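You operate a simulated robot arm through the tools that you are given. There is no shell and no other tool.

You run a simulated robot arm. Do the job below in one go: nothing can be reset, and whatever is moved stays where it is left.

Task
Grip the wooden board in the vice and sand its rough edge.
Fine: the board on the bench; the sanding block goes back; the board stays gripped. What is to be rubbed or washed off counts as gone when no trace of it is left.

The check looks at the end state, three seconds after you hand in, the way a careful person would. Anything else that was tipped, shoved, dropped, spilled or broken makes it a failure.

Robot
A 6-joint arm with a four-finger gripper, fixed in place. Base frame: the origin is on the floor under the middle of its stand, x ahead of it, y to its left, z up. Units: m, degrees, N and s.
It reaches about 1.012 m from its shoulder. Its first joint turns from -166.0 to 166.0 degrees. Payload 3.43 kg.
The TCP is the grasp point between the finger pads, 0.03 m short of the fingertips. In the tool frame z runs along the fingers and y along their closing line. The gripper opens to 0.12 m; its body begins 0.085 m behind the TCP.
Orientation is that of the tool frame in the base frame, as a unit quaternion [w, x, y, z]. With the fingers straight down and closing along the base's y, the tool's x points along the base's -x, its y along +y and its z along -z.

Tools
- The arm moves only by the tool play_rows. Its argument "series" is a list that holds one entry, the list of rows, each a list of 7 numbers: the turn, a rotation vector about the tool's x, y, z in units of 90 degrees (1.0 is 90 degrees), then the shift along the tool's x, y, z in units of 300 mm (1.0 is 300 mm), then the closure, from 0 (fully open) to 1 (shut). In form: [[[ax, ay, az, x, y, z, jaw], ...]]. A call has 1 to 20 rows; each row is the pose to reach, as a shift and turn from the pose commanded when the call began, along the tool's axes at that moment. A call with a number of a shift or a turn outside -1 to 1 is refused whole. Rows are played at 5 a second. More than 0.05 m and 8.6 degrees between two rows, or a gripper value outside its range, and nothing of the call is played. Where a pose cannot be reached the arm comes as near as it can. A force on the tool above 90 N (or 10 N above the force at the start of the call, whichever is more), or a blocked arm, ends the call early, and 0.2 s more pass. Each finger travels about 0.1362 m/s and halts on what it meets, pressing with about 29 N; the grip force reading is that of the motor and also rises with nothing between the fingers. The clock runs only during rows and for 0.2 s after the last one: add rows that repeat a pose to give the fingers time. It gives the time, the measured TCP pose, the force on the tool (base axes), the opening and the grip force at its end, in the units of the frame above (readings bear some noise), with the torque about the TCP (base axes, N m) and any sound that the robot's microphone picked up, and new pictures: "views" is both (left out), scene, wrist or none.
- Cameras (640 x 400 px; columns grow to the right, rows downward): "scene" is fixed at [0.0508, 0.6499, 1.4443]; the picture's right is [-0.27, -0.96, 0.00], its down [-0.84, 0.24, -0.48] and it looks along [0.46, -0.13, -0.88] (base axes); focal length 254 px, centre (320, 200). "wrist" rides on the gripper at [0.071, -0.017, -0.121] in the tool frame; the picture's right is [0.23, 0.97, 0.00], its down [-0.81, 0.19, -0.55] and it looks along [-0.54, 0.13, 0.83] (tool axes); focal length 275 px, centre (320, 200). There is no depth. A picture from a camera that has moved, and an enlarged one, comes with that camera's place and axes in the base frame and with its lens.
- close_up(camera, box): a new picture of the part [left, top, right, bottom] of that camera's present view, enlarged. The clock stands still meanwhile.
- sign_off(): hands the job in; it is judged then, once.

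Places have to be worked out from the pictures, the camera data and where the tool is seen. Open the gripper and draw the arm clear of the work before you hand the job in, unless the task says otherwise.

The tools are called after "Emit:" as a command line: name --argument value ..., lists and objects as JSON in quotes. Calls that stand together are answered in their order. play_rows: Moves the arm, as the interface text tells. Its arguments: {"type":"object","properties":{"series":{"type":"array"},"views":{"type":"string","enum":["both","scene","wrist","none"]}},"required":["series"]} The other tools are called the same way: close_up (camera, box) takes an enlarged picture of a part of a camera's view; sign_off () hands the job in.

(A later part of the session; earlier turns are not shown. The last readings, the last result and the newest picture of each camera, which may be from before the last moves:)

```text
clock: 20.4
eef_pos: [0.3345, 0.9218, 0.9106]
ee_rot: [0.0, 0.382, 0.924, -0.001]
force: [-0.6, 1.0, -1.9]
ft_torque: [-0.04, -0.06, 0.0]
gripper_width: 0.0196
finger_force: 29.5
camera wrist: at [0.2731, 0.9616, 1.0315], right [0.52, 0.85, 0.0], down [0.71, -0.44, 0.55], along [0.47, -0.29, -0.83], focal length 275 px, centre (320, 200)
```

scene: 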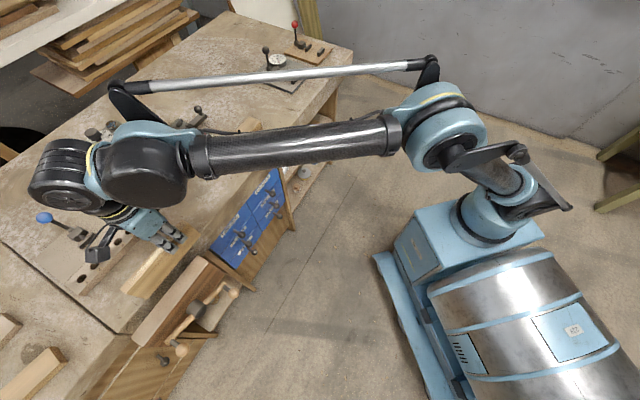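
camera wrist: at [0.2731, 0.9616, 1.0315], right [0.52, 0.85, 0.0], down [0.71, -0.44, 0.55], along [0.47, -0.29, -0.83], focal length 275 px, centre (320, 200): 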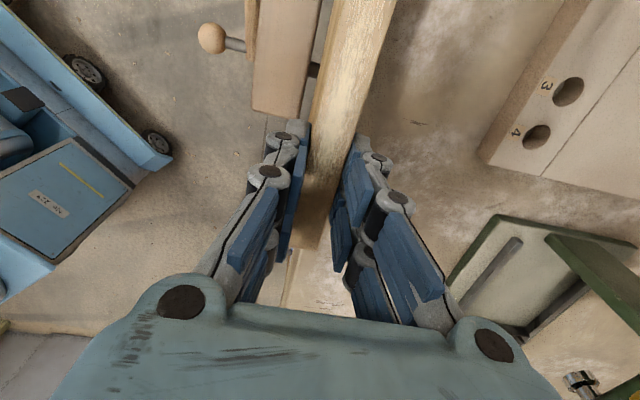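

The hold is steady. I move the last 67 mm along so the board is centred over the vice, still above it.

Emit:
play_rows --series '[[[0, 0, 0, 0.06, 0.0, 0, 1], [0, 0, 0, 0.12, 0.001, 0, 1], [0, 0, 0, 0.18, 0.002, 0, 1], [0, 0, 0, 0.222, 0.002, 0, 1], [0, 0, 0, 0.222, 0.002, 0, 1]]]'

Emit:
close_up --camera "wrist" --box '[230, 0, 410, 130]'

Emit:
close_up --camera "scene" --box '[90, 200, 250, 360]'

```text
clock: 21.6
eef_pos: [0.287, 0.9694, 0.9111]
ee_rot: [0.001, 0.382, 0.924, -0.001]
force: [0.4, 0.4, -1.5]
ft_torque: [-0.04, -0.02, 0.01]
gripper_width: 0.0196
finger_force: 29.5
camera wrist: at [0.2275, 1.0095, 1.0321], right [0.52, 0.85, 0.0], down [0.71, -0.44, 0.55], along [0.47, -0.29, -0.83], focal length 275 px, centre (320, 200)
```

scene: 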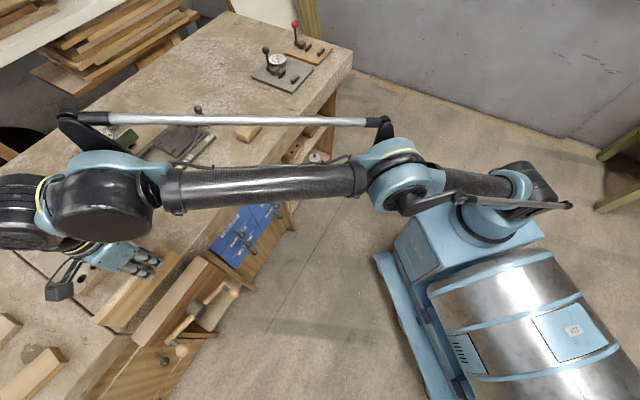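
wrist: 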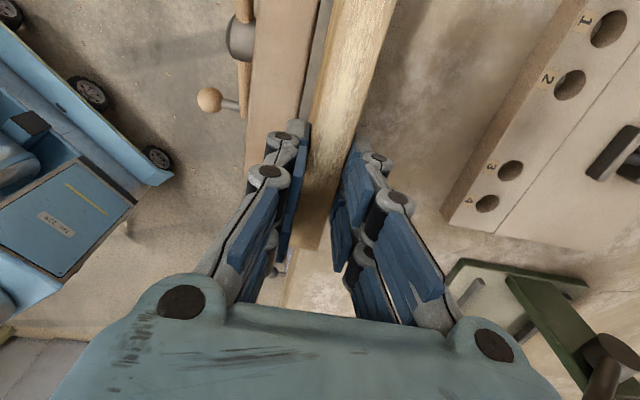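

```text
3.08 times, centred on (320, 65) of wrist
camera zoom: at [0.2275, 1.0095, 1.0321], right [0.52, 0.85, 0.0], down [0.71, -0.44, 0.55], along [0.47, -0.29, -0.83], focal length 847 px, centre (320, 615)
```

zoom: 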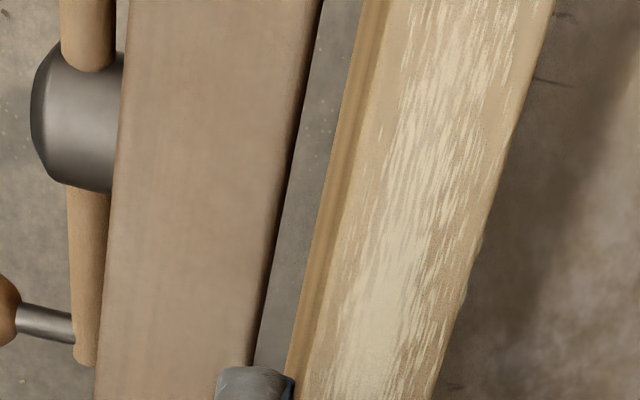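

```text
2.50 times, centred on (170, 280) of scene
camera zoom: at [0.0508, 0.6499, 1.4443], right [-0.27, -0.96, 0.0], down [-0.84, 0.24, -0.48], along [0.46, -0.13, -0.88], focal length 635 px, centre (695, 0)
```

zoom: 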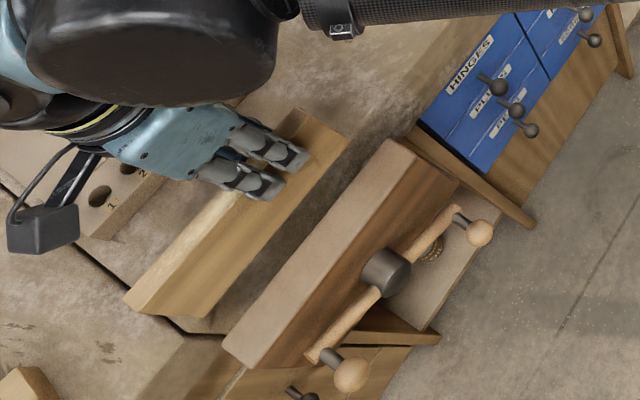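

The board looks centred along the jaw. I take sharper enlargements to check its position across the gap before lowering.

Emit:
close_up --camera "wrist" --box '[280, 0, 400, 75]'

Emit:
close_up --camera "wrist" --box '[260, 60, 380, 135]'

Emit:
close_up --camera "wrist" --box '[260, 180, 380, 255]'

```text
5.33 times, centred on (340, 38) of wrist
camera zoom: at [0.2275, 1.0095, 1.0321], right [0.52, 0.85, 0.0], down [0.71, -0.44, 0.55], along [0.47, -0.29, -0.83], focal length 1468 px, centre (213, 1067)
```

zoom: 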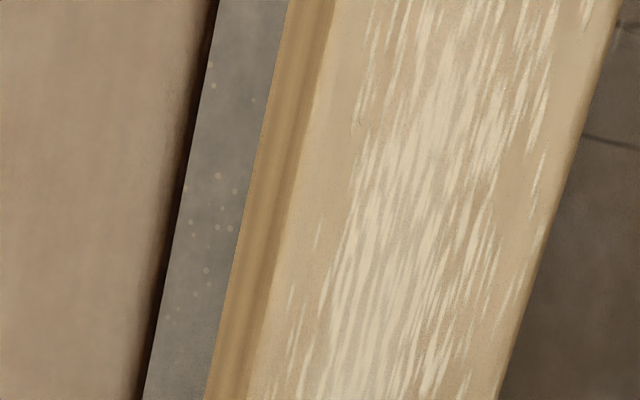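

```text
5.33 times, centred on (320, 98) of wrist
camera zoom: at [0.2275, 1.0095, 1.0321], right [0.52, 0.85, 0.0], down [0.71, -0.44, 0.55], along [0.47, -0.29, -0.83], focal length 1468 px, centre (320, 747)
```

zoom: 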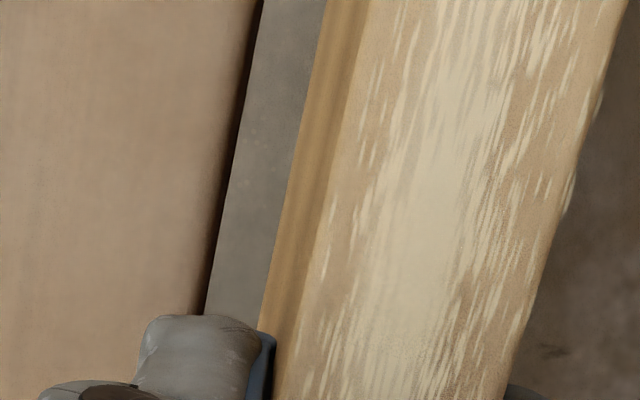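

```text
5.33 times, centred on (320, 218) of wrist
camera zoom: at [0.2275, 1.0095, 1.0321], right [0.52, 0.85, 0.0], down [0.71, -0.44, 0.55], along [0.47, -0.29, -0.83], focal length 1468 px, centre (320, 107)
```

zoom: 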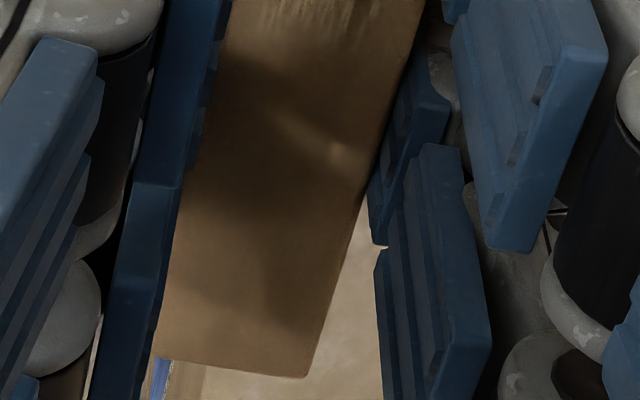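

The board is parallel to the jaw but about 3.5 mm too near the bench side. I shift that much toward the jaw and lower gently until the lower edge has just entered the gap.

Emit:
play_rows --series '[[[0, 0, 0, 0, -0.012, 0, 1], [0, 0, 0, 0, -0.012, 0.03, 1], [0, 0, 0, 0, -0.012, 0.06, 1], [0, 0, 0, 0, -0.012, 0.08, 1], [0, 0, 0, 0, -0.012, 0.1, 1], [0, 0, 0, 0, -0.012, 0.12, 1], [0, 0, 0, 0, -0.012, 0.13, 1], [0, 0, 0, 0, -0.012, 0.13, 1]]]'

Emit:
close_up --camera "wrist" --box '[240, 0, 400, 100]'

Emit:
close_up --camera "scene" --box '[90, 220, 230, 360]'

```text
clock: 23.4
eef_pos: [0.2869, 0.9653, 0.8714]
ee_rot: [0.001, 0.381, 0.924, 0.0]
force: [0.5, 0.6, -1.2]
ft_torque: [-0.05, 0.01, 0.0]
gripper_width: 0.0195
finger_force: 29.0
camera wrist: at [0.2257, 1.0057, 0.9935], right [0.52, 0.85, 0.0], down [0.71, -0.44, 0.55], along [0.47, -0.29, -0.83], focal length 275 px, centre (320, 200)
```

scene: 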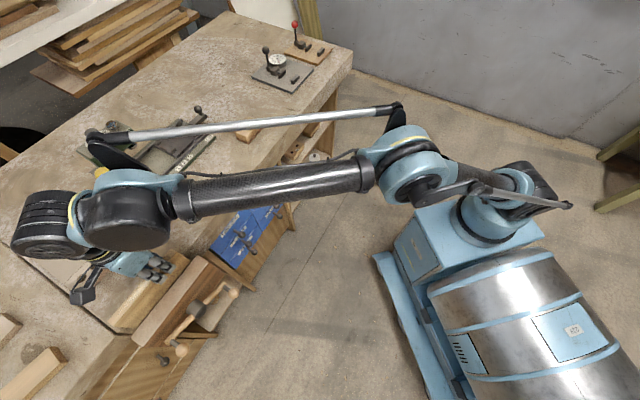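
wrist: 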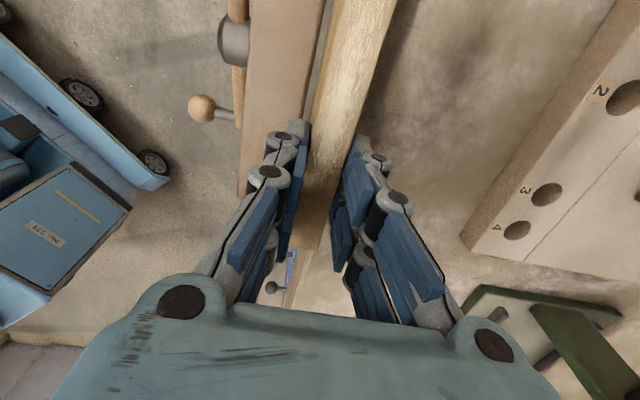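

```text
4.00 times, centred on (320, 50) of wrist
camera zoom: at [0.2257, 1.0057, 0.9935], right [0.52, 0.85, 0.0], down [0.71, -0.44, 0.55], along [0.47, -0.29, -0.83], focal length 1101 px, centre (320, 800)
```

zoom: 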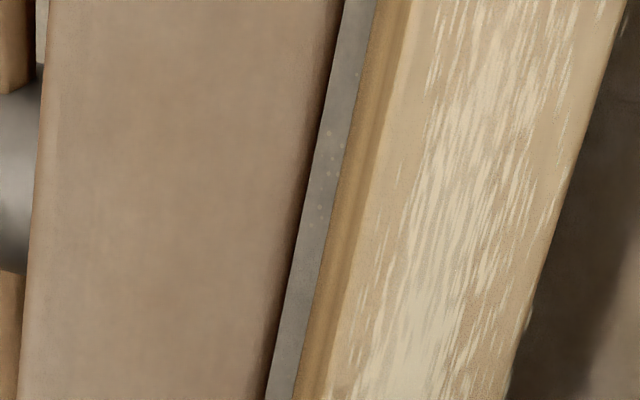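

```text
2.86 times, centred on (160, 290) of scene
camera zoom: at [0.0508, 0.6499, 1.4443], right [-0.27, -0.96, 0.0], down [-0.84, 0.24, -0.48], along [0.46, -0.13, -0.88], focal length 726 px, centre (777, -57)
```

zoom: 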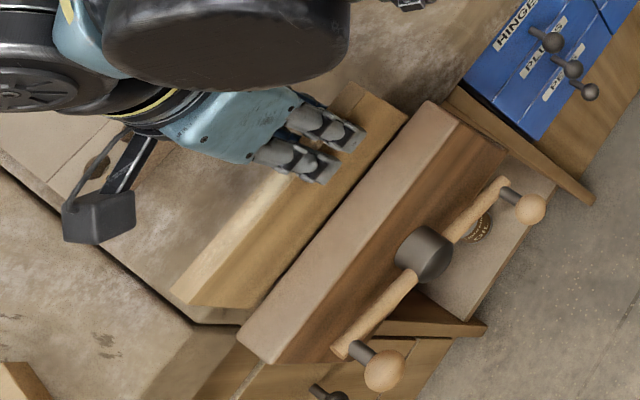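

No contact and about 5 mm clearance at the jaw. I keep lowering slowly, stopping above the point where fingertips would touch the bench, and watch the force.

Emit:
play_rows --series '[[[0, 0, 0, 0, 0, 0.015, 1], [0, 0, 0, 0, 0, 0.03, 1], [0, 0, 0, 0, 0, 0.045, 1], [0, 0, 0, 0, 0, 0.06, 1], [0, 0, 0, 0, 0, 0.075, 1], [0, 0, 0, 0, 0, 0.09, 1], [0, 0, 0, 0, 0, 0.1, 1]]]'

Emit:
close_up --camera "wrist" --box '[240, 0, 400, 130]'

Emit:
close_up --camera "scene" --box '[90, 220, 230, 360]'

```text
clock: 25.0
eef_pos: [0.2864, 0.966, 0.8431]
ee_rot: [0.0, 0.382, 0.924, 0.0]
force: [-0.1, 0.6, -0.9]
ft_torque: [-0.04, -0.03, -0.02]
gripper_width: 0.0196
finger_force: 29.4
camera wrist: at [0.226, 1.0056, 0.9633], right [0.52, 0.85, 0.0], down [0.71, -0.44, 0.55], along [0.47, -0.29, -0.83], focal length 275 px, centre (320, 200)
```

scene: 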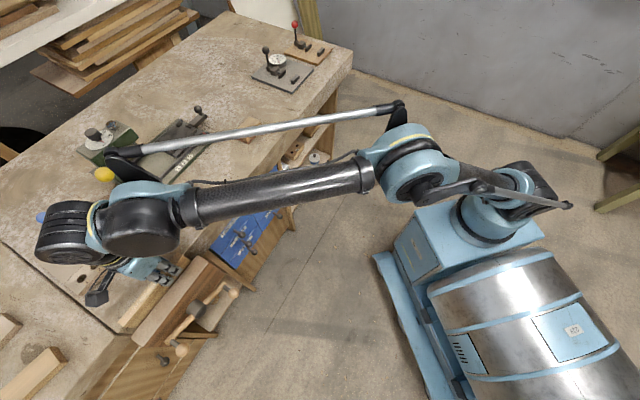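
wrist: 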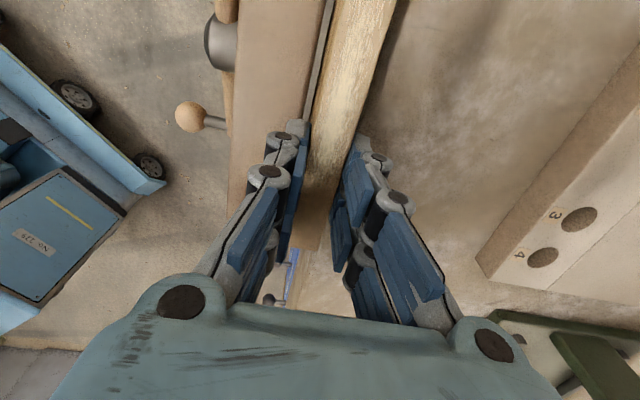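

```text
3.08 times, centred on (320, 65) of wrist
camera zoom: at [0.226, 1.0056, 0.9633], right [0.52, 0.85, 0.0], down [0.71, -0.44, 0.55], along [0.47, -0.29, -0.83], focal length 847 px, centre (320, 615)
```

zoom: 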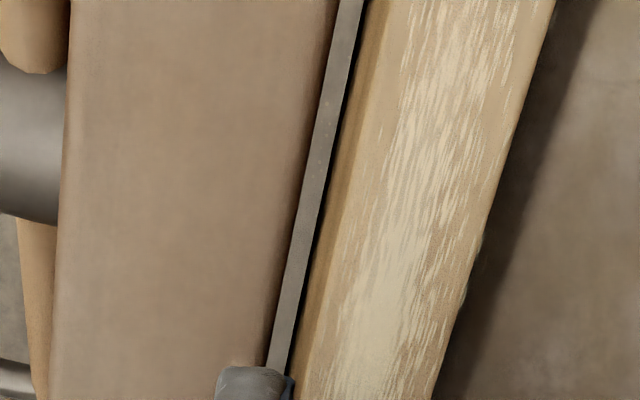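

```text
2.86 times, centred on (160, 290) of scene
camera zoom: at [0.0508, 0.6499, 1.4443], right [-0.27, -0.96, 0.0], down [-0.84, 0.24, -0.48], along [0.46, -0.13, -0.88], focal length 726 px, centre (777, -57)
```

zoom: 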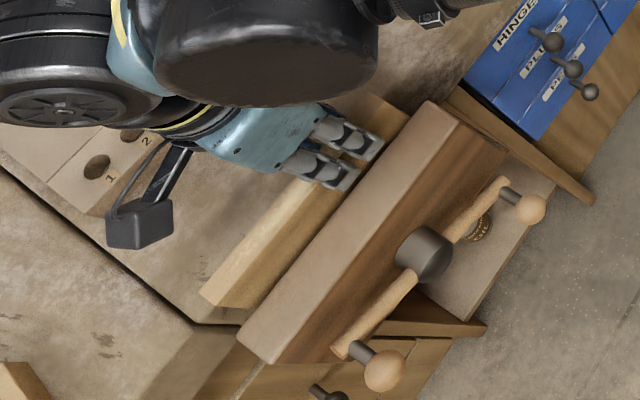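

Still free. I lower in 3 mm steps to about 0.831.

Emit:
play_rows --series '[[[0, 0, 0, 0, 0, 0.01, 1], [0, 0, 0, 0, 0, 0.02, 1], [0, 0, 0, 0, 0, 0.03, 1], [0, 0, 0, 0, 0, 0.038, 1], [0, 0, 0, 0, 0, 0.038, 1]]]'

Emit:
close_up --camera "scene" --box '[110, 240, 210, 340]'

Emit:
close_up --camera "wrist" --box '[240, 100, 400, 270]'

```text
clock: 26.2
eef_pos: [0.2852, 0.9646, 0.8325]
ee_rot: [0.0, 0.382, 0.924, 0.0]
force: [-1.8, 4.5, 20.7]
ft_torque: [0.43, 0.3, -0.07]
gripper_width: 0.0198
finger_force: 28.8
camera wrist: at [0.2248, 1.0045, 0.9533], right [0.52, 0.85, 0.0], down [0.71, -0.44, 0.55], along [0.47, -0.29, -0.83], focal length 275 px, centre (320, 200)
```

scene: 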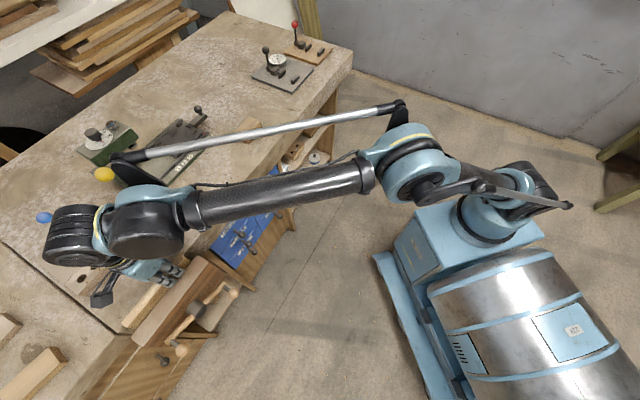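
wrist: 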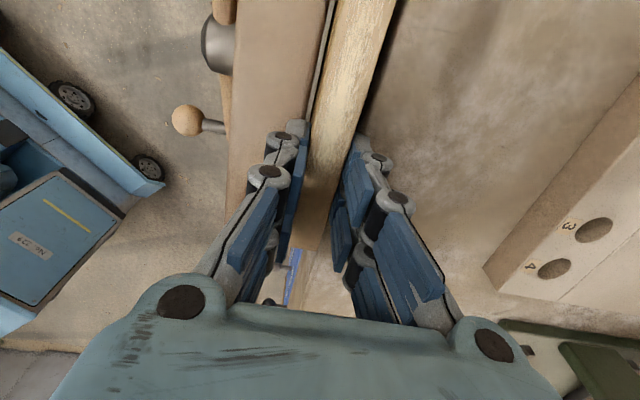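

```text
4.00 times, centred on (160, 290) of scene
camera zoom: at [0.0508, 0.6499, 1.4443], right [-0.27, -0.96, 0.0], down [-0.84, 0.24, -0.48], along [0.46, -0.13, -0.88], focal length 1016 px, centre (960, -160)
```

zoom: 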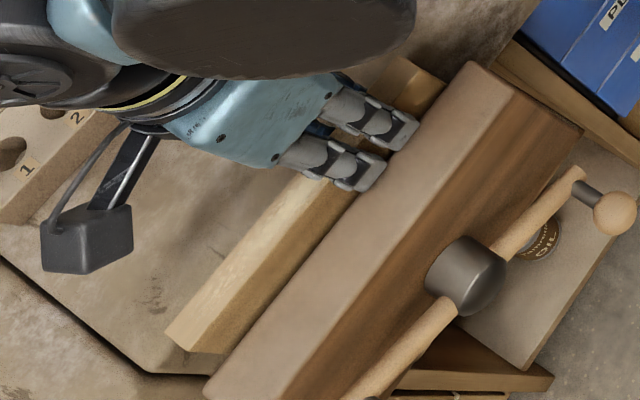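

```text
2.35 times, centred on (320, 185) of wrist
camera zoom: at [0.2248, 1.0045, 0.9533], right [0.52, 0.85, 0.0], down [0.71, -0.44, 0.55], along [0.47, -0.29, -0.83], focal length 648 px, centre (320, 235)
```

zoom: 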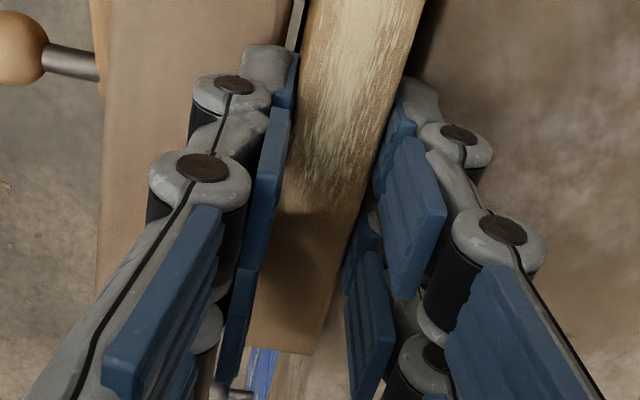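

A contact force of 21 N upward shows the board's bottom has landed, with the top about 24 mm proud of the bench. This agrees with the rod height. I ease up 3 mm to unload and then open the gripper.

Emit:
play_rows --series '[[[0, 0, 0, 0, 0, -0.005, 1], [0, 0, 0, 0, 0, -0.01, 1], [0, 0, 0, 0, 0, -0.01, 1], [0, 0, 0, 0, 0, -0.01, 1]]]' --views "none"

```text
clock: 27.2
eef_pos: [0.2865, 0.9647, 0.833]
ee_rot: [0.0, 0.382, 0.924, -0.001]
force: [0.1, -0.6, -1.0]
ft_torque: [-0.05, -0.03, 0.0]
gripper_width: 0.0199
finger_force: 28.8
```

Unloaded, with the board hanging barely above its rest. I open the gripper slowly.

Emit:
play_rows --series '[[[0, 0, 0, 0, 0, 0.003, 0.82], [0, 0, 0, 0, 0, 0.003, 0.78], [0, 0, 0, 0, 0, 0.003, 0.72], [0, 0, 0, 0, 0, 0.003, 0.66], [0, 0, 0, 0, 0, 0.003, 0.6], [0, 0, 0, 0, 0, 0.003, 0.6]]]'

Emit:
close_up --camera "wrist" --box '[220, 0, 420, 270]'

Emit:
close_up --camera "scene" --box '[110, 240, 210, 340]'

```text
clock: 28.6
eef_pos: [0.2859, 0.9658, 0.8333]
ee_rot: [-0.001, 0.382, 0.924, 0.0]
force: [0.1, 0.0, -0.2]
ft_torque: [-0.02, 0.0, -0.02]
gripper_width: 0.0478
finger_force: 0.1
camera wrist: at [0.2253, 1.0056, 0.9537], right [0.52, 0.85, 0.0], down [0.71, -0.44, 0.55], along [0.47, -0.29, -0.83], focal length 275 px, centre (320, 200)
```

scene: 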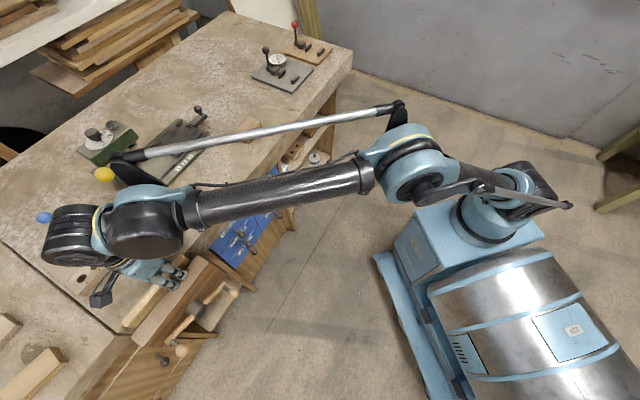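
wrist: 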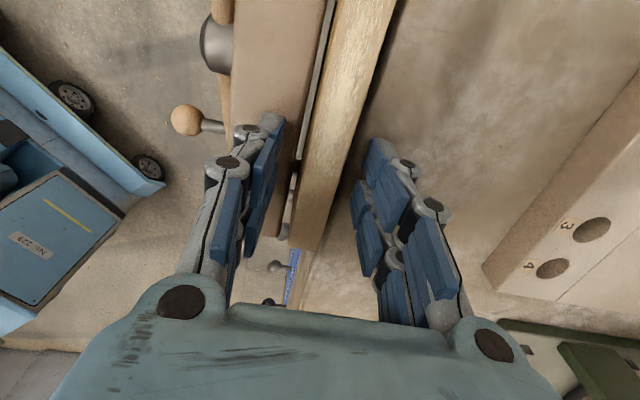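

```text
1.48 times, centred on (320, 135) of wrist
camera zoom: at [0.2253, 1.0056, 0.9537], right [0.52, 0.85, 0.0], down [0.71, -0.44, 0.55], along [0.47, -0.29, -0.83], focal length 408 px, centre (320, 296)
```

zoom: 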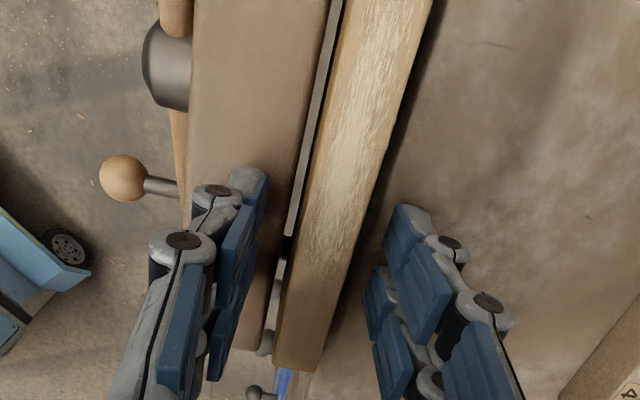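

```text
4.00 times, centred on (160, 290) of scene
camera zoom: at [0.0508, 0.6499, 1.4443], right [-0.27, -0.96, 0.0], down [-0.84, 0.24, -0.48], along [0.46, -0.13, -0.88], focal length 1016 px, centre (960, -160)
```

zoom: 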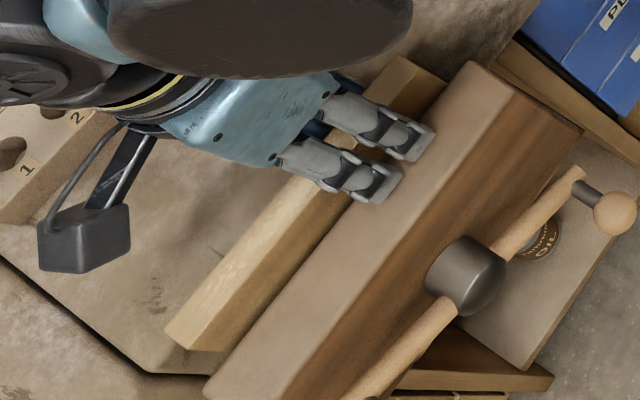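

The board stands upright in the vice gap, resting on the rods. I withdraw straight up, then back toward the robot, to get ready for the vice handle.

Emit:
play_rows --series '[[[0, 0, 0, 0, 0, -0.05, 0.6], [0, 0, 0, 0, 0, -0.12, 0.6], [0, 0, 0, 0, 0, -0.2, 0.6], [0, 0, 0, 0, -0.08, -0.25, 0.6], [0, 0, 0, 0, -0.2, -0.25, 0.6], [0, 0, 0, 0, -0.34, -0.25, 0.6], [0, 0, 0, 0, -0.48, -0.25, 0.6], [0, 0, 0, 0, -0.62, -0.25, 0.6], [0, 0, 0, 0, -0.76, -0.25, 0.6], [0, 0, 0, 0, -0.9, -0.25, 0.6], [0, 0, 0, 0, -0.9, -0.25, 0.6]]]'

Emit:
close_up --camera "scene" --box '[110, 230, 250, 370]'

```text
clock: 31.0
eef_pos: [0.0944, 0.7734, 0.9075]
ee_rot: [-0.001, 0.382, 0.924, 0.0]
force: [-0.3, -0.4, -1.2]
ft_torque: [-0.02, -0.01, 0.02]
gripper_width: 0.0479
finger_force: 0.0
camera wrist: at [0.0341, 0.8131, 1.0285], right [0.52, 0.85, 0.0], down [0.71, -0.44, 0.55], along [0.47, -0.29, -0.83], focal length 275 px, centre (320, 200)
```

scene: 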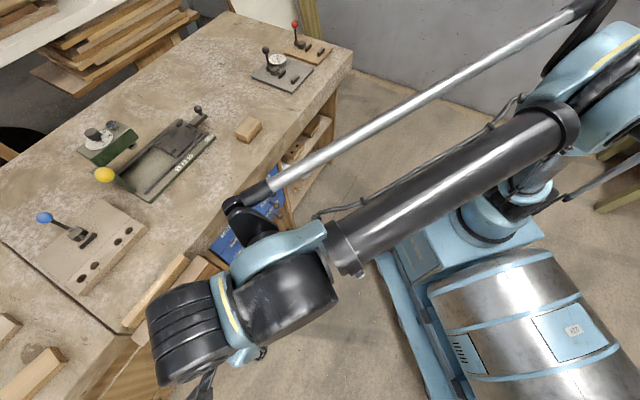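
wrist: 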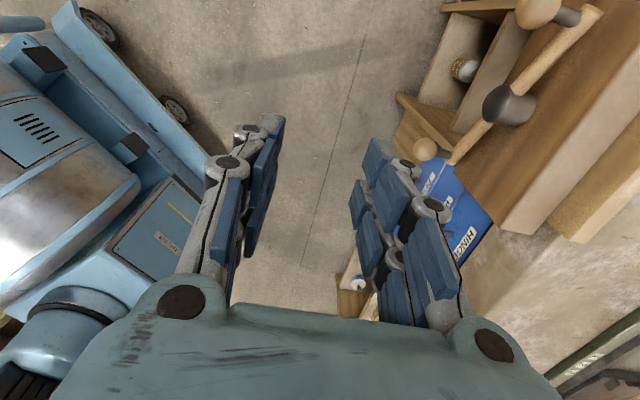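

```text
2.86 times, centred on (180, 300) of scene
camera zoom: at [0.0508, 0.6499, 1.4443], right [-0.27, -0.96, 0.0], down [-0.84, 0.24, -0.48], along [0.46, -0.13, -0.88], focal length 726 px, centre (720, -86)
```

zoom: 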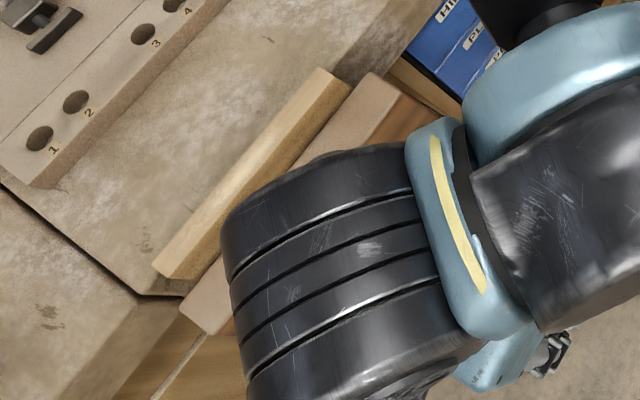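

The board stays put. I enlarge the handle in the wrist view to re-measure its knobs and the open drawer below.

Emit:
close_up --camera "wrist" --box '[390, 0, 640, 180]'

Emit:
close_up --camera "wrist" --box '[390, 80, 520, 180]'

```text
2.22 times, centred on (515, 90) of wrist
camera zoom: at [0.0341, 0.8131, 1.0285], right [0.52, 0.85, 0.0], down [0.71, -0.44, 0.55], along [0.47, -0.29, -0.83], focal length 612 px, centre (-113, 444)
```

zoom: 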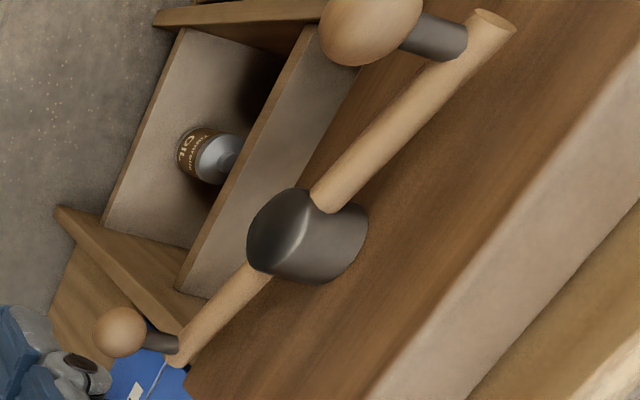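

```text
4.00 times, centred on (455, 130) of wrist
camera zoom: at [0.0341, 0.8131, 1.0285], right [0.52, 0.85, 0.0], down [0.71, -0.44, 0.55], along [0.47, -0.29, -0.83], focal length 1101 px, centre (-220, 480)
```

zoom: 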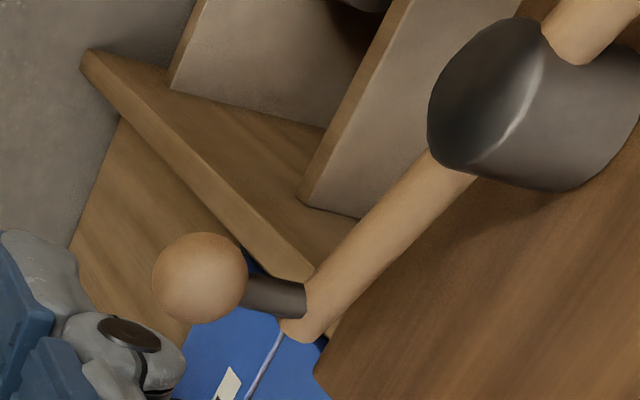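

The handle geometry comes out consistent. The screw axis is at s ≈ -0.519, z ≈ 0.7195. The right knob is at s = -0.439, d = 0.769, z = 0.685 with a diameter of about 30 mm, and the left one mirrors it. I now swing the gripper to horizontal, pointing at the bench, in free space.

Emit:
play_rows --series '[[[-0.083, 0, 0, 0, 0.02, 0, 0.5], [-0.167, 0, 0, 0, 0.04, 0, 0.42], [-0.25, 0, 0, 0, 0.06, 0, 0.42], [-0.333, 0, 0, 0, 0.08, 0, 0.42], [-0.417, 0, 0, 0, 0.1, 0, 0.42], [-0.5, 0, 0, 0, 0.12, 0, 0.42], [-0.583, 0, 0, 0, 0.14, 0, 0.42], [-0.667, 0, 0, 0, 0.16, 0, 0.42], [-0.75, 0, 0, 0, 0.17, 0, 0.42], [-0.833, 0, 0, 0, 0.18, 0, 0.42], [-0.917, 0, 0, 0, 0.19, 0, 0.42], [-1, 0, 0, 0, 0.2, 0, 0.42], [-1, 0, 0, 0, 0.2, 0, 0.42]]]'

```text
clock: 33.8
eef_pos: [0.1403, 0.8195, 0.908]
ee_rot: [0.297, 0.237, 0.683, 0.624]
force: [0.0, -0.3, -0.2]
ft_torque: [-0.01, 0.0, -0.02]
gripper_width: 0.0697
finger_force: 0.0
out of reach, approached as far as the arm can: row 10, 11, 12, 13
camera wrist: at [0.008, 0.7825, 0.8887], right [-0.21, 0.27, 0.94], down [0.18, -0.94, 0.31], along [0.96, 0.23, 0.15], focal length 275 px, centre (320, 200)
```

scene: 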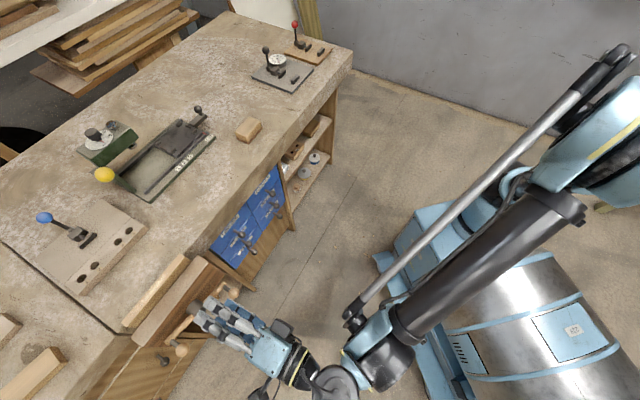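
wrist: 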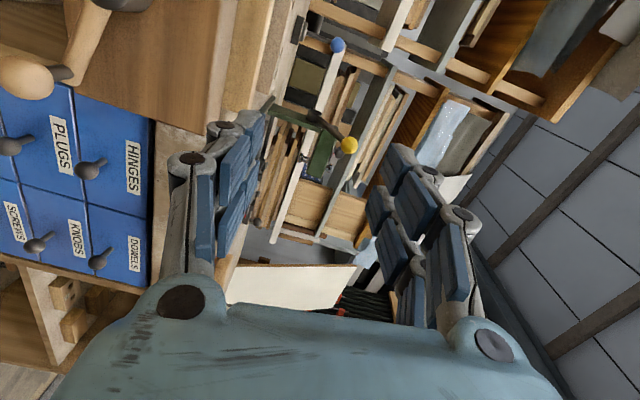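

The gripper is nearly horizontal; the arm stopped about 6° short in roll, which I can live with. I lower it to the knob's height while staying in front of the handle.

Emit:
play_rows --series '[[[0, 0, 0, -0.008, -0.12, 0, 0.42], [0, 0, 0, -0.016, -0.25, 0, 0.42], [0, 0, 0, -0.026, -0.38, 0, 0.42], [0, 0, 0, -0.036, -0.51, 0, 0.42], [0, 0, 0, -0.046, -0.64, 0, 0.42], [0, 0, 0, -0.054, -0.754, 0, 0.42], [0, 0, 0, -0.054, -0.754, 0, 0.42]]]'

```text
clock: 35.4
eef_pos: [0.1635, 0.7834, 0.6842]
ee_rot: [0.298, 0.237, 0.684, 0.623]
force: [0.5, 0.3, 0.4]
ft_torque: [0.01, 0.01, 0.01]
gripper_width: 0.0695
finger_force: 0.0
camera wrist: at [0.0295, 0.7461, 0.6654], right [-0.21, 0.27, 0.94], down [0.18, -0.93, 0.31], along [0.96, 0.23, 0.15], focal length 275 px, centre (320, 200)
```

scene: 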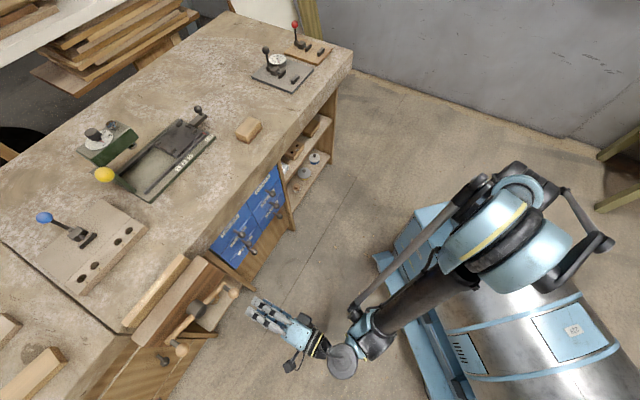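
wrist: 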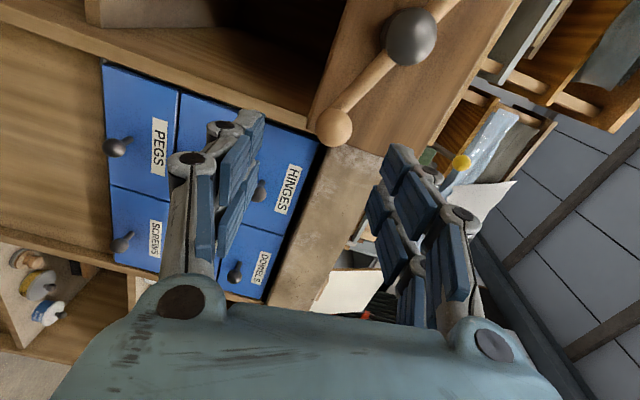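

The knob sits at s ≈ -0.440, d ≈ 0.769, z ≈ 0.689, right in front of the open fingers. I move forward 30 mm while correcting the roll and pitch.

Emit:
play_rows --series '[[[-0.015, 0, 0.035, 0, 0.008, 0.05, 0.42], [-0.03, 0, 0.07, 0, 0.014, 0.1, 0.42], [-0.03, 0, 0.07, 0, 0.014, 0.1, 0.42]]]'

Emit:
close_up --camera "wrist" --box '[230, 40, 430, 220]'

```text
clock: 36.2
eef_pos: [0.1878, 0.8048, 0.687]
ee_rot: [0.294, 0.236, 0.685, 0.623]
force: [-0.8, -0.2, 0.3]
ft_torque: [-0.02, 0.0, 0.02]
gripper_width: 0.0694
finger_force: 0.0
out of reach, approached as far as the arm can: row 1, 2, 3
camera wrist: at [0.0556, 0.7679, 0.6693], right [-0.21, 0.27, 0.94], down [0.19, -0.93, 0.3], along [0.96, 0.24, 0.14], focal length 275 px, centre (320, 200)
```

scene: 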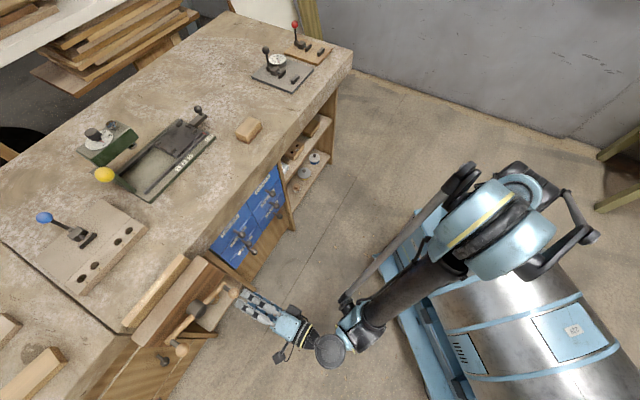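
wrist: 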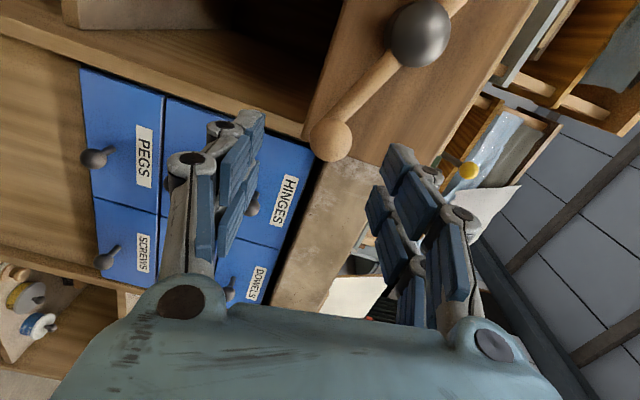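

```text
2.22 times, centred on (330, 130) of wrist
camera zoom: at [0.0556, 0.7679, 0.6693], right [-0.21, 0.27, 0.94], down [0.19, -0.93, 0.3], along [0.96, 0.24, 0.14], focal length 612 px, centre (298, 356)
```

zoom: 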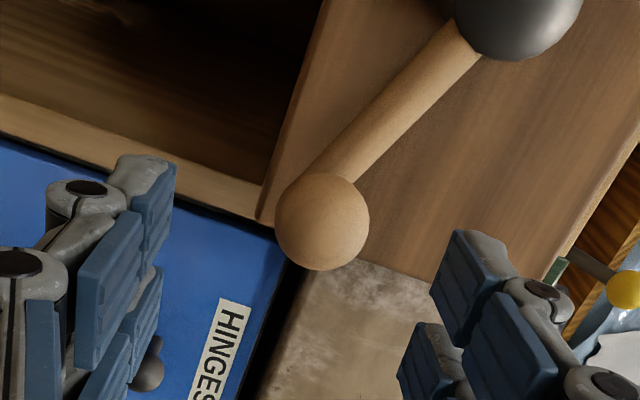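

The roll stays limited in that direction, so I roll the gripper 27° the other way to gain slack. The ball knob can be gripped at any roll.

Emit:
play_rows --series '[[[0, 0, -0.08, 0, 0, 0, 0.42], [0, 0, -0.16, 0, 0, 0, 0.42], [0, 0, -0.24, 0, 0, 0, 0.42], [0, 0, -0.3, 0, 0, 0, 0.42], [0, 0, -0.3, 0, 0, 0, 0.42]]]'

```text
clock: 37.4
eef_pos: [0.1886, 0.8049, 0.688]
ee_rot: [0.431, 0.069, 0.721, 0.538]
force: [0.0, 0.3, -0.2]
ft_torque: [-0.04, 0.03, 0.01]
gripper_width: 0.0698
finger_force: 0.0
camera wrist: at [0.0682, 0.7533, 0.6408], right [-0.5, 0.53, 0.69], down [0.05, -0.77, 0.63], along [0.87, 0.35, 0.36], focal length 275 px, centre (320, 200)
```

scene: 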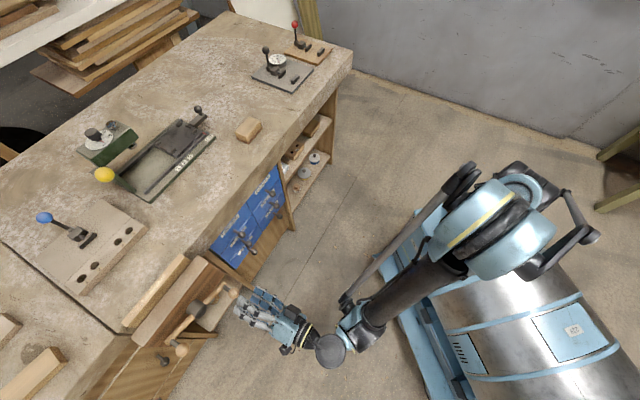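
wrist: 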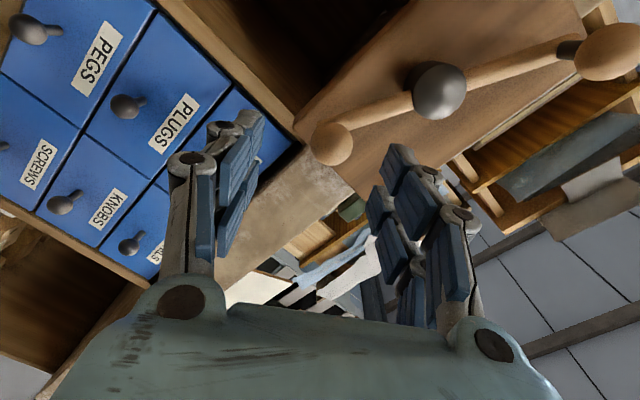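

With roll slack gained, I advance 54 mm so the fingers straddle the right knob, with the tips staying short of the bar.

Emit:
play_rows --series '[[[0, 0, 0, 0.001, 0.01, 0.03, 0.42], [0, 0, 0, 0.002, 0.02, 0.07, 0.42], [0, 0, 0, 0.002, 0.02, 0.11, 0.42], [0, 0, 0, 0.002, 0.02, 0.15, 0.42], [0, 0, 0, 0.002, 0.02, 0.181, 0.42], [0, 0, 0, 0.002, 0.02, 0.181, 0.42]]]'

Emit:
close_up --camera "wrist" --box '[200, 80, 460, 260]'

```text
clock: 38.8
eef_pos: [0.2244, 0.8477, 0.6899]
ee_rot: [0.431, 0.07, 0.721, 0.538]
force: [0.0, -0.3, 0.2]
ft_torque: [-0.01, 0.02, -0.01]
gripper_width: 0.0695
finger_force: 0.0
camera wrist: at [0.1036, 0.7956, 0.6434], right [-0.5, 0.53, 0.69], down [0.05, -0.77, 0.63], along [0.87, 0.34, 0.36], focal length 275 px, centre (320, 200)
```

scene: 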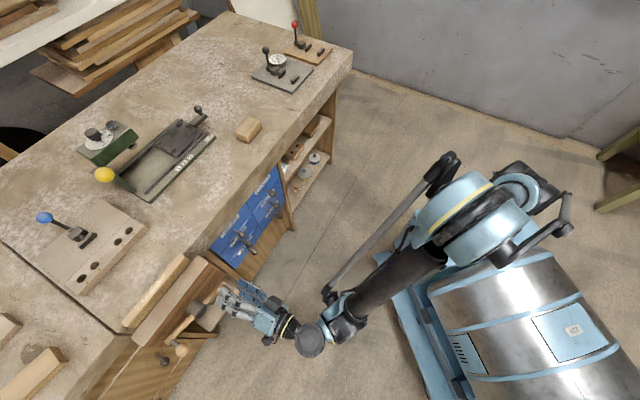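
wrist: 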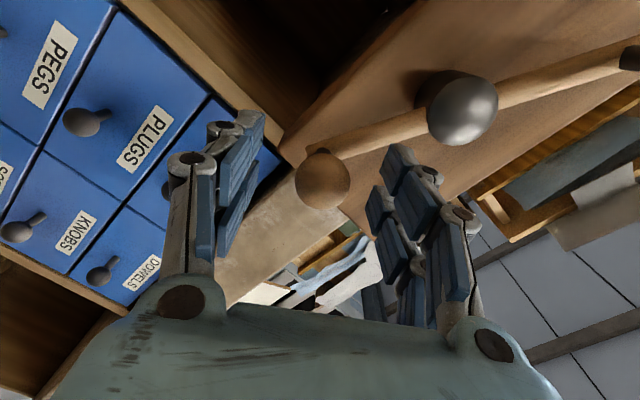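

```text
2.22 times, centred on (330, 170) of wrist
camera zoom: at [0.1036, 0.7956, 0.6434], right [-0.5, 0.53, 0.69], down [0.05, -0.77, 0.63], along [0.87, 0.34, 0.36], focal length 612 px, centre (298, 267)
```

zoom: 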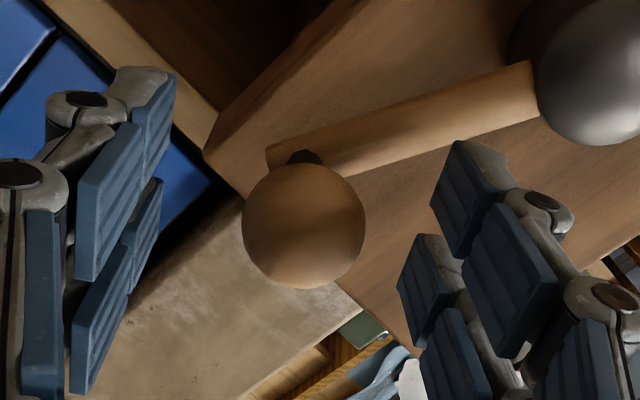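

The knob is centred between the fingers. I close on it.

Emit:
play_rows --series '[[[0, 0, 0, 0, 0, 0, 0.55], [0, 0, 0, 0, 0, 0, 0.7], [0, 0, 0, 0, 0, 0, 0.85], [0, 0, 0, 0, 0, 0, 1], [0, 0, 0, 0, 0, 0, 1], [0, 0, 0, 0, 0, 0, 1]]]'

Emit:
close_up --camera "wrist" --box '[200, 80, 460, 260]'

```text
clock: 40.2
eef_pos: [0.224, 0.8482, 0.6916]
ee_rot: [0.43, 0.07, 0.721, 0.538]
force: [-4.7, 24.9, 15.1]
ft_torque: [0.25, 0.05, 0.08]
gripper_width: 0.0271
finger_force: 45.0
camera wrist: at [0.103, 0.7959, 0.6436], right [-0.5, 0.53, 0.69], down [0.05, -0.77, 0.63], along [0.87, 0.35, 0.36], focal length 275 px, centre (320, 200)
```

scene: 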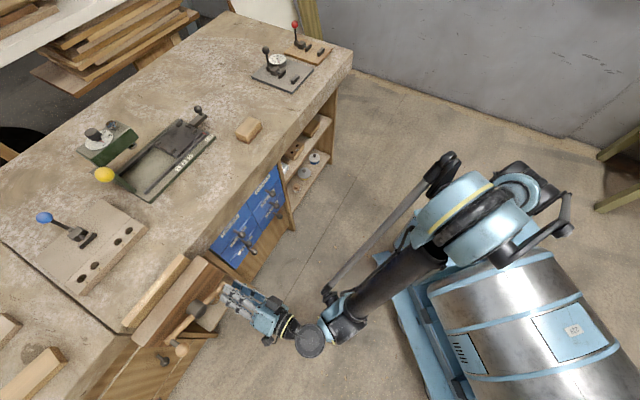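
wrist: 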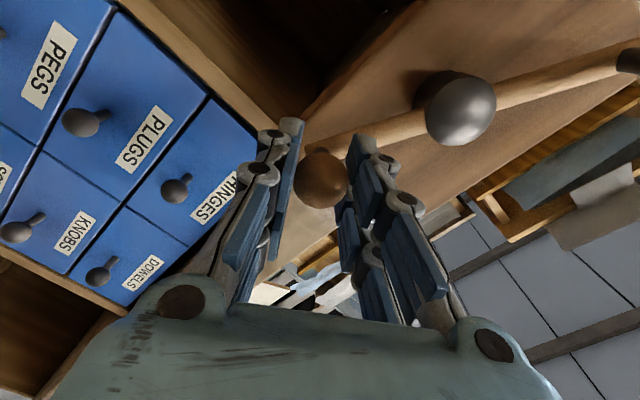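

```text
2.22 times, centred on (330, 170) of wrist
camera zoom: at [0.103, 0.7959, 0.6436], right [-0.5, 0.53, 0.69], down [0.05, -0.77, 0.63], along [0.87, 0.35, 0.36], focal length 612 px, centre (298, 267)
```

zoom: 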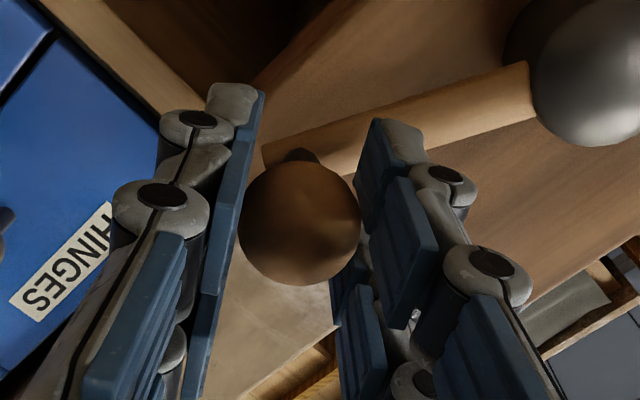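

The knob is held (27 mm), but the force shows the grip is a little off-centre. I shift the hand 3 mm along its closing axis to balance it before turning.

Emit:
play_rows --series '[[[0, 0, 0, 0, 0.005, 0, 1], [0, 0, 0, 0, 0.01, 0, 1], [0, 0, 0, 0, 0.01, 0, 1]]]' --views "none"

```text
clock: 41.0
eef_pos: [0.2232, 0.8475, 0.6901]
ee_rot: [0.431, 0.071, 0.721, 0.537]
force: [4.0, -12.9, -9.6]
ft_torque: [-0.26, -0.06, 0.0]
gripper_width: 0.027
finger_force: 44.9
```

Slightly over-compensated, so I take back 1 mm. Then I turn the handle clockwise about 30°, following the knob's circle (radius 85 mm), and look for jaw motion.

Emit:
play_rows --series '[[[0, 0, 0, 0, -0.003, 0, 1], [0, 0, 0, 0.0155, -0.013, 0.001, 1], [0, 0, 0, 0.0316, -0.0224, 0.0019, 1], [0, 0, 0, 0.0485, -0.03, 0.003, 1], [0, 0, 0, 0.0659, -0.0369, 0.0037, 1], [0, 0, 0, 0.0833, -0.042, 0.0045, 1], [0, 0, 0, 0.1013, -0.0471, 0.0054, 1], [0, 0, 0, 0.1195, -0.05, 0.0062, 1], [0, 0, 0, 0.1378, -0.0526, 0.007, 1], [0, 0, 0, 0.1378, -0.0526, 0.007, 1]]]'

Emit:
close_up --camera "wrist" --box '[200, 80, 460, 260]'

Emit:
close_up --camera "scene" --box '[110, 240, 270, 370]'

```text
clock: 43.2
eef_pos: [0.2036, 0.8673, 0.6576]
ee_rot: [0.431, 0.07, 0.721, 0.538]
force: [6.6, 27.8, 30.5]
ft_torque: [0.39, -0.03, -0.02]
gripper_width: 0.0272
finger_force: 44.8
camera wrist: at [0.0839, 0.8156, 0.6101], right [-0.5, 0.53, 0.69], down [0.05, -0.78, 0.63], along [0.87, 0.35, 0.36], focal length 275 px, centre (320, 200)
```

scene: 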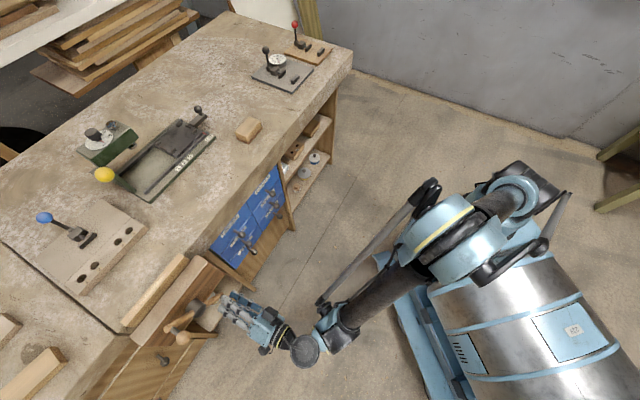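
wrist: 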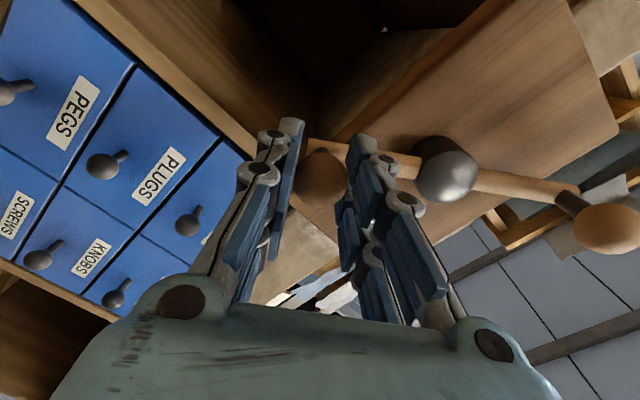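

```text
2.22 times, centred on (330, 170) of wrist
camera zoom: at [0.0839, 0.8156, 0.6101], right [-0.5, 0.53, 0.69], down [0.05, -0.78, 0.63], along [0.87, 0.35, 0.36], focal length 612 px, centre (298, 267)
```

zoom: 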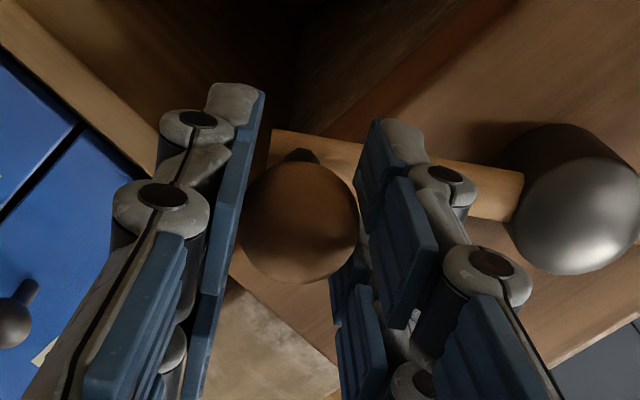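

```text
3.08 times, centred on (190, 305) of scene
camera zoom: at [0.0508, 0.6499, 1.4443], right [-0.27, -0.96, 0.0], down [-0.84, 0.24, -0.48], along [0.46, -0.13, -0.88], focal length 781 px, centre (720, -123)
```

zoom: 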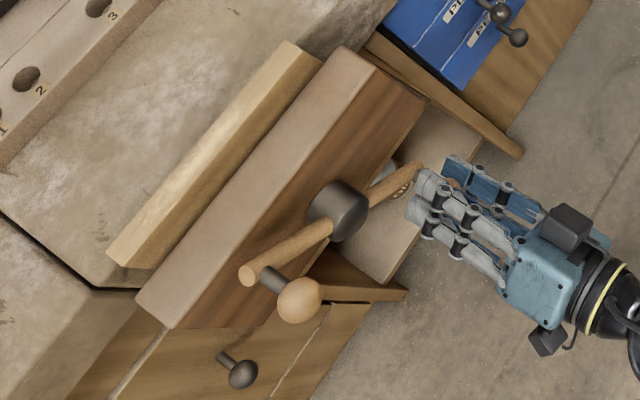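

The handle turned about 30° with ~7 N of tangential resistance, and the pull toward the bench suggests the jaw is advancing. I refit the circle from the forces and continue clockwise another 40°, letting the hand follow inward a little.

Emit:
play_rows --series '[[[0, 0, 0, 0, 0.0065, 0.005, 1], [0, 0, 0, 0.0186, 0.007, 0.0064, 1], [0, 0, 0, 0.0372, 0.0077, 0.0077, 1], [0, 0, 0, 0.056, 0.0107, 0.0088, 1], [0, 0, 0, 0.0753, 0.0142, 0.01, 1], [0, 0, 0, 0.094, 0.0196, 0.0114, 1], [0, 0, 0, 0.1126, 0.0255, 0.0127, 1], [0, 0, 0, 0.1303, 0.0335, 0.0137, 1], [0, 0, 0, 0.1477, 0.0423, 0.0147, 1], [0, 0, 0, 0.1644, 0.0528, 0.0157, 1], [0, 0, 0, 0.1807, 0.0639, 0.0167, 1], [0, 0, 0, 0.1807, 0.0639, 0.0167, 1]]]'

Emit:
close_up --camera "scene" --box '[110, 240, 270, 370]'

```text
clock: 45.8
eef_pos: [0.167, 0.9113, 0.6414]
ee_rot: [0.431, 0.071, 0.721, 0.538]
force: [11.4, 6.9, -22.1]
ft_torque: [0.14, 0.16, -0.22]
gripper_width: 0.027
finger_force: 45.0
camera wrist: at [0.0471, 0.8581, 0.5939], right [-0.5, 0.53, 0.69], down [0.05, -0.77, 0.63], along [0.87, 0.34, 0.36], focal length 275 px, centre (320, 200)
```

scene: 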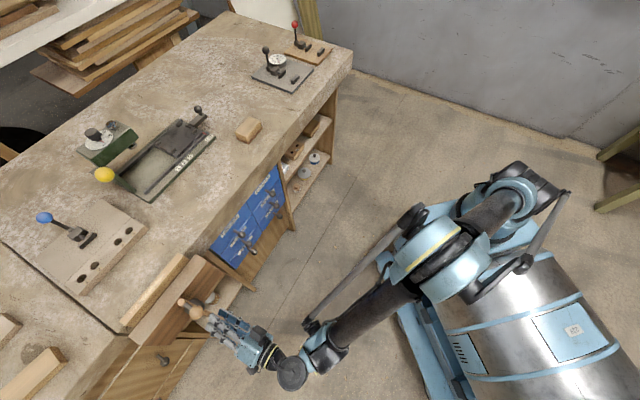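
wrist: 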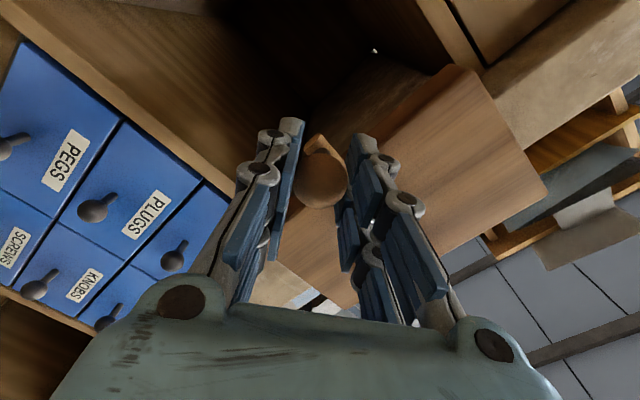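

```text
3.08 times, centred on (190, 305) of scene
camera zoom: at [0.0508, 0.6499, 1.4443], right [-0.27, -0.96, 0.0], down [-0.84, 0.24, -0.48], along [0.46, -0.13, -0.88], focal length 781 px, centre (720, -123)
```

zoom: 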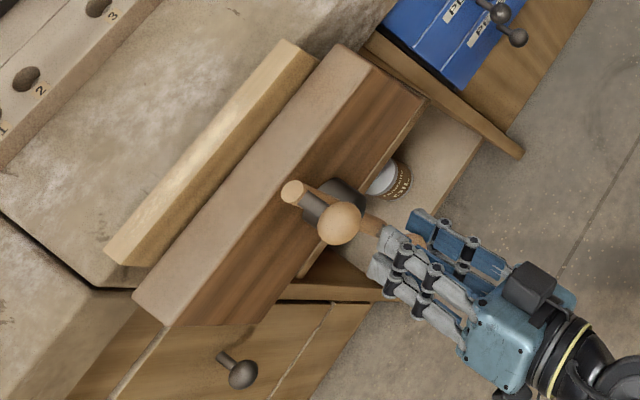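

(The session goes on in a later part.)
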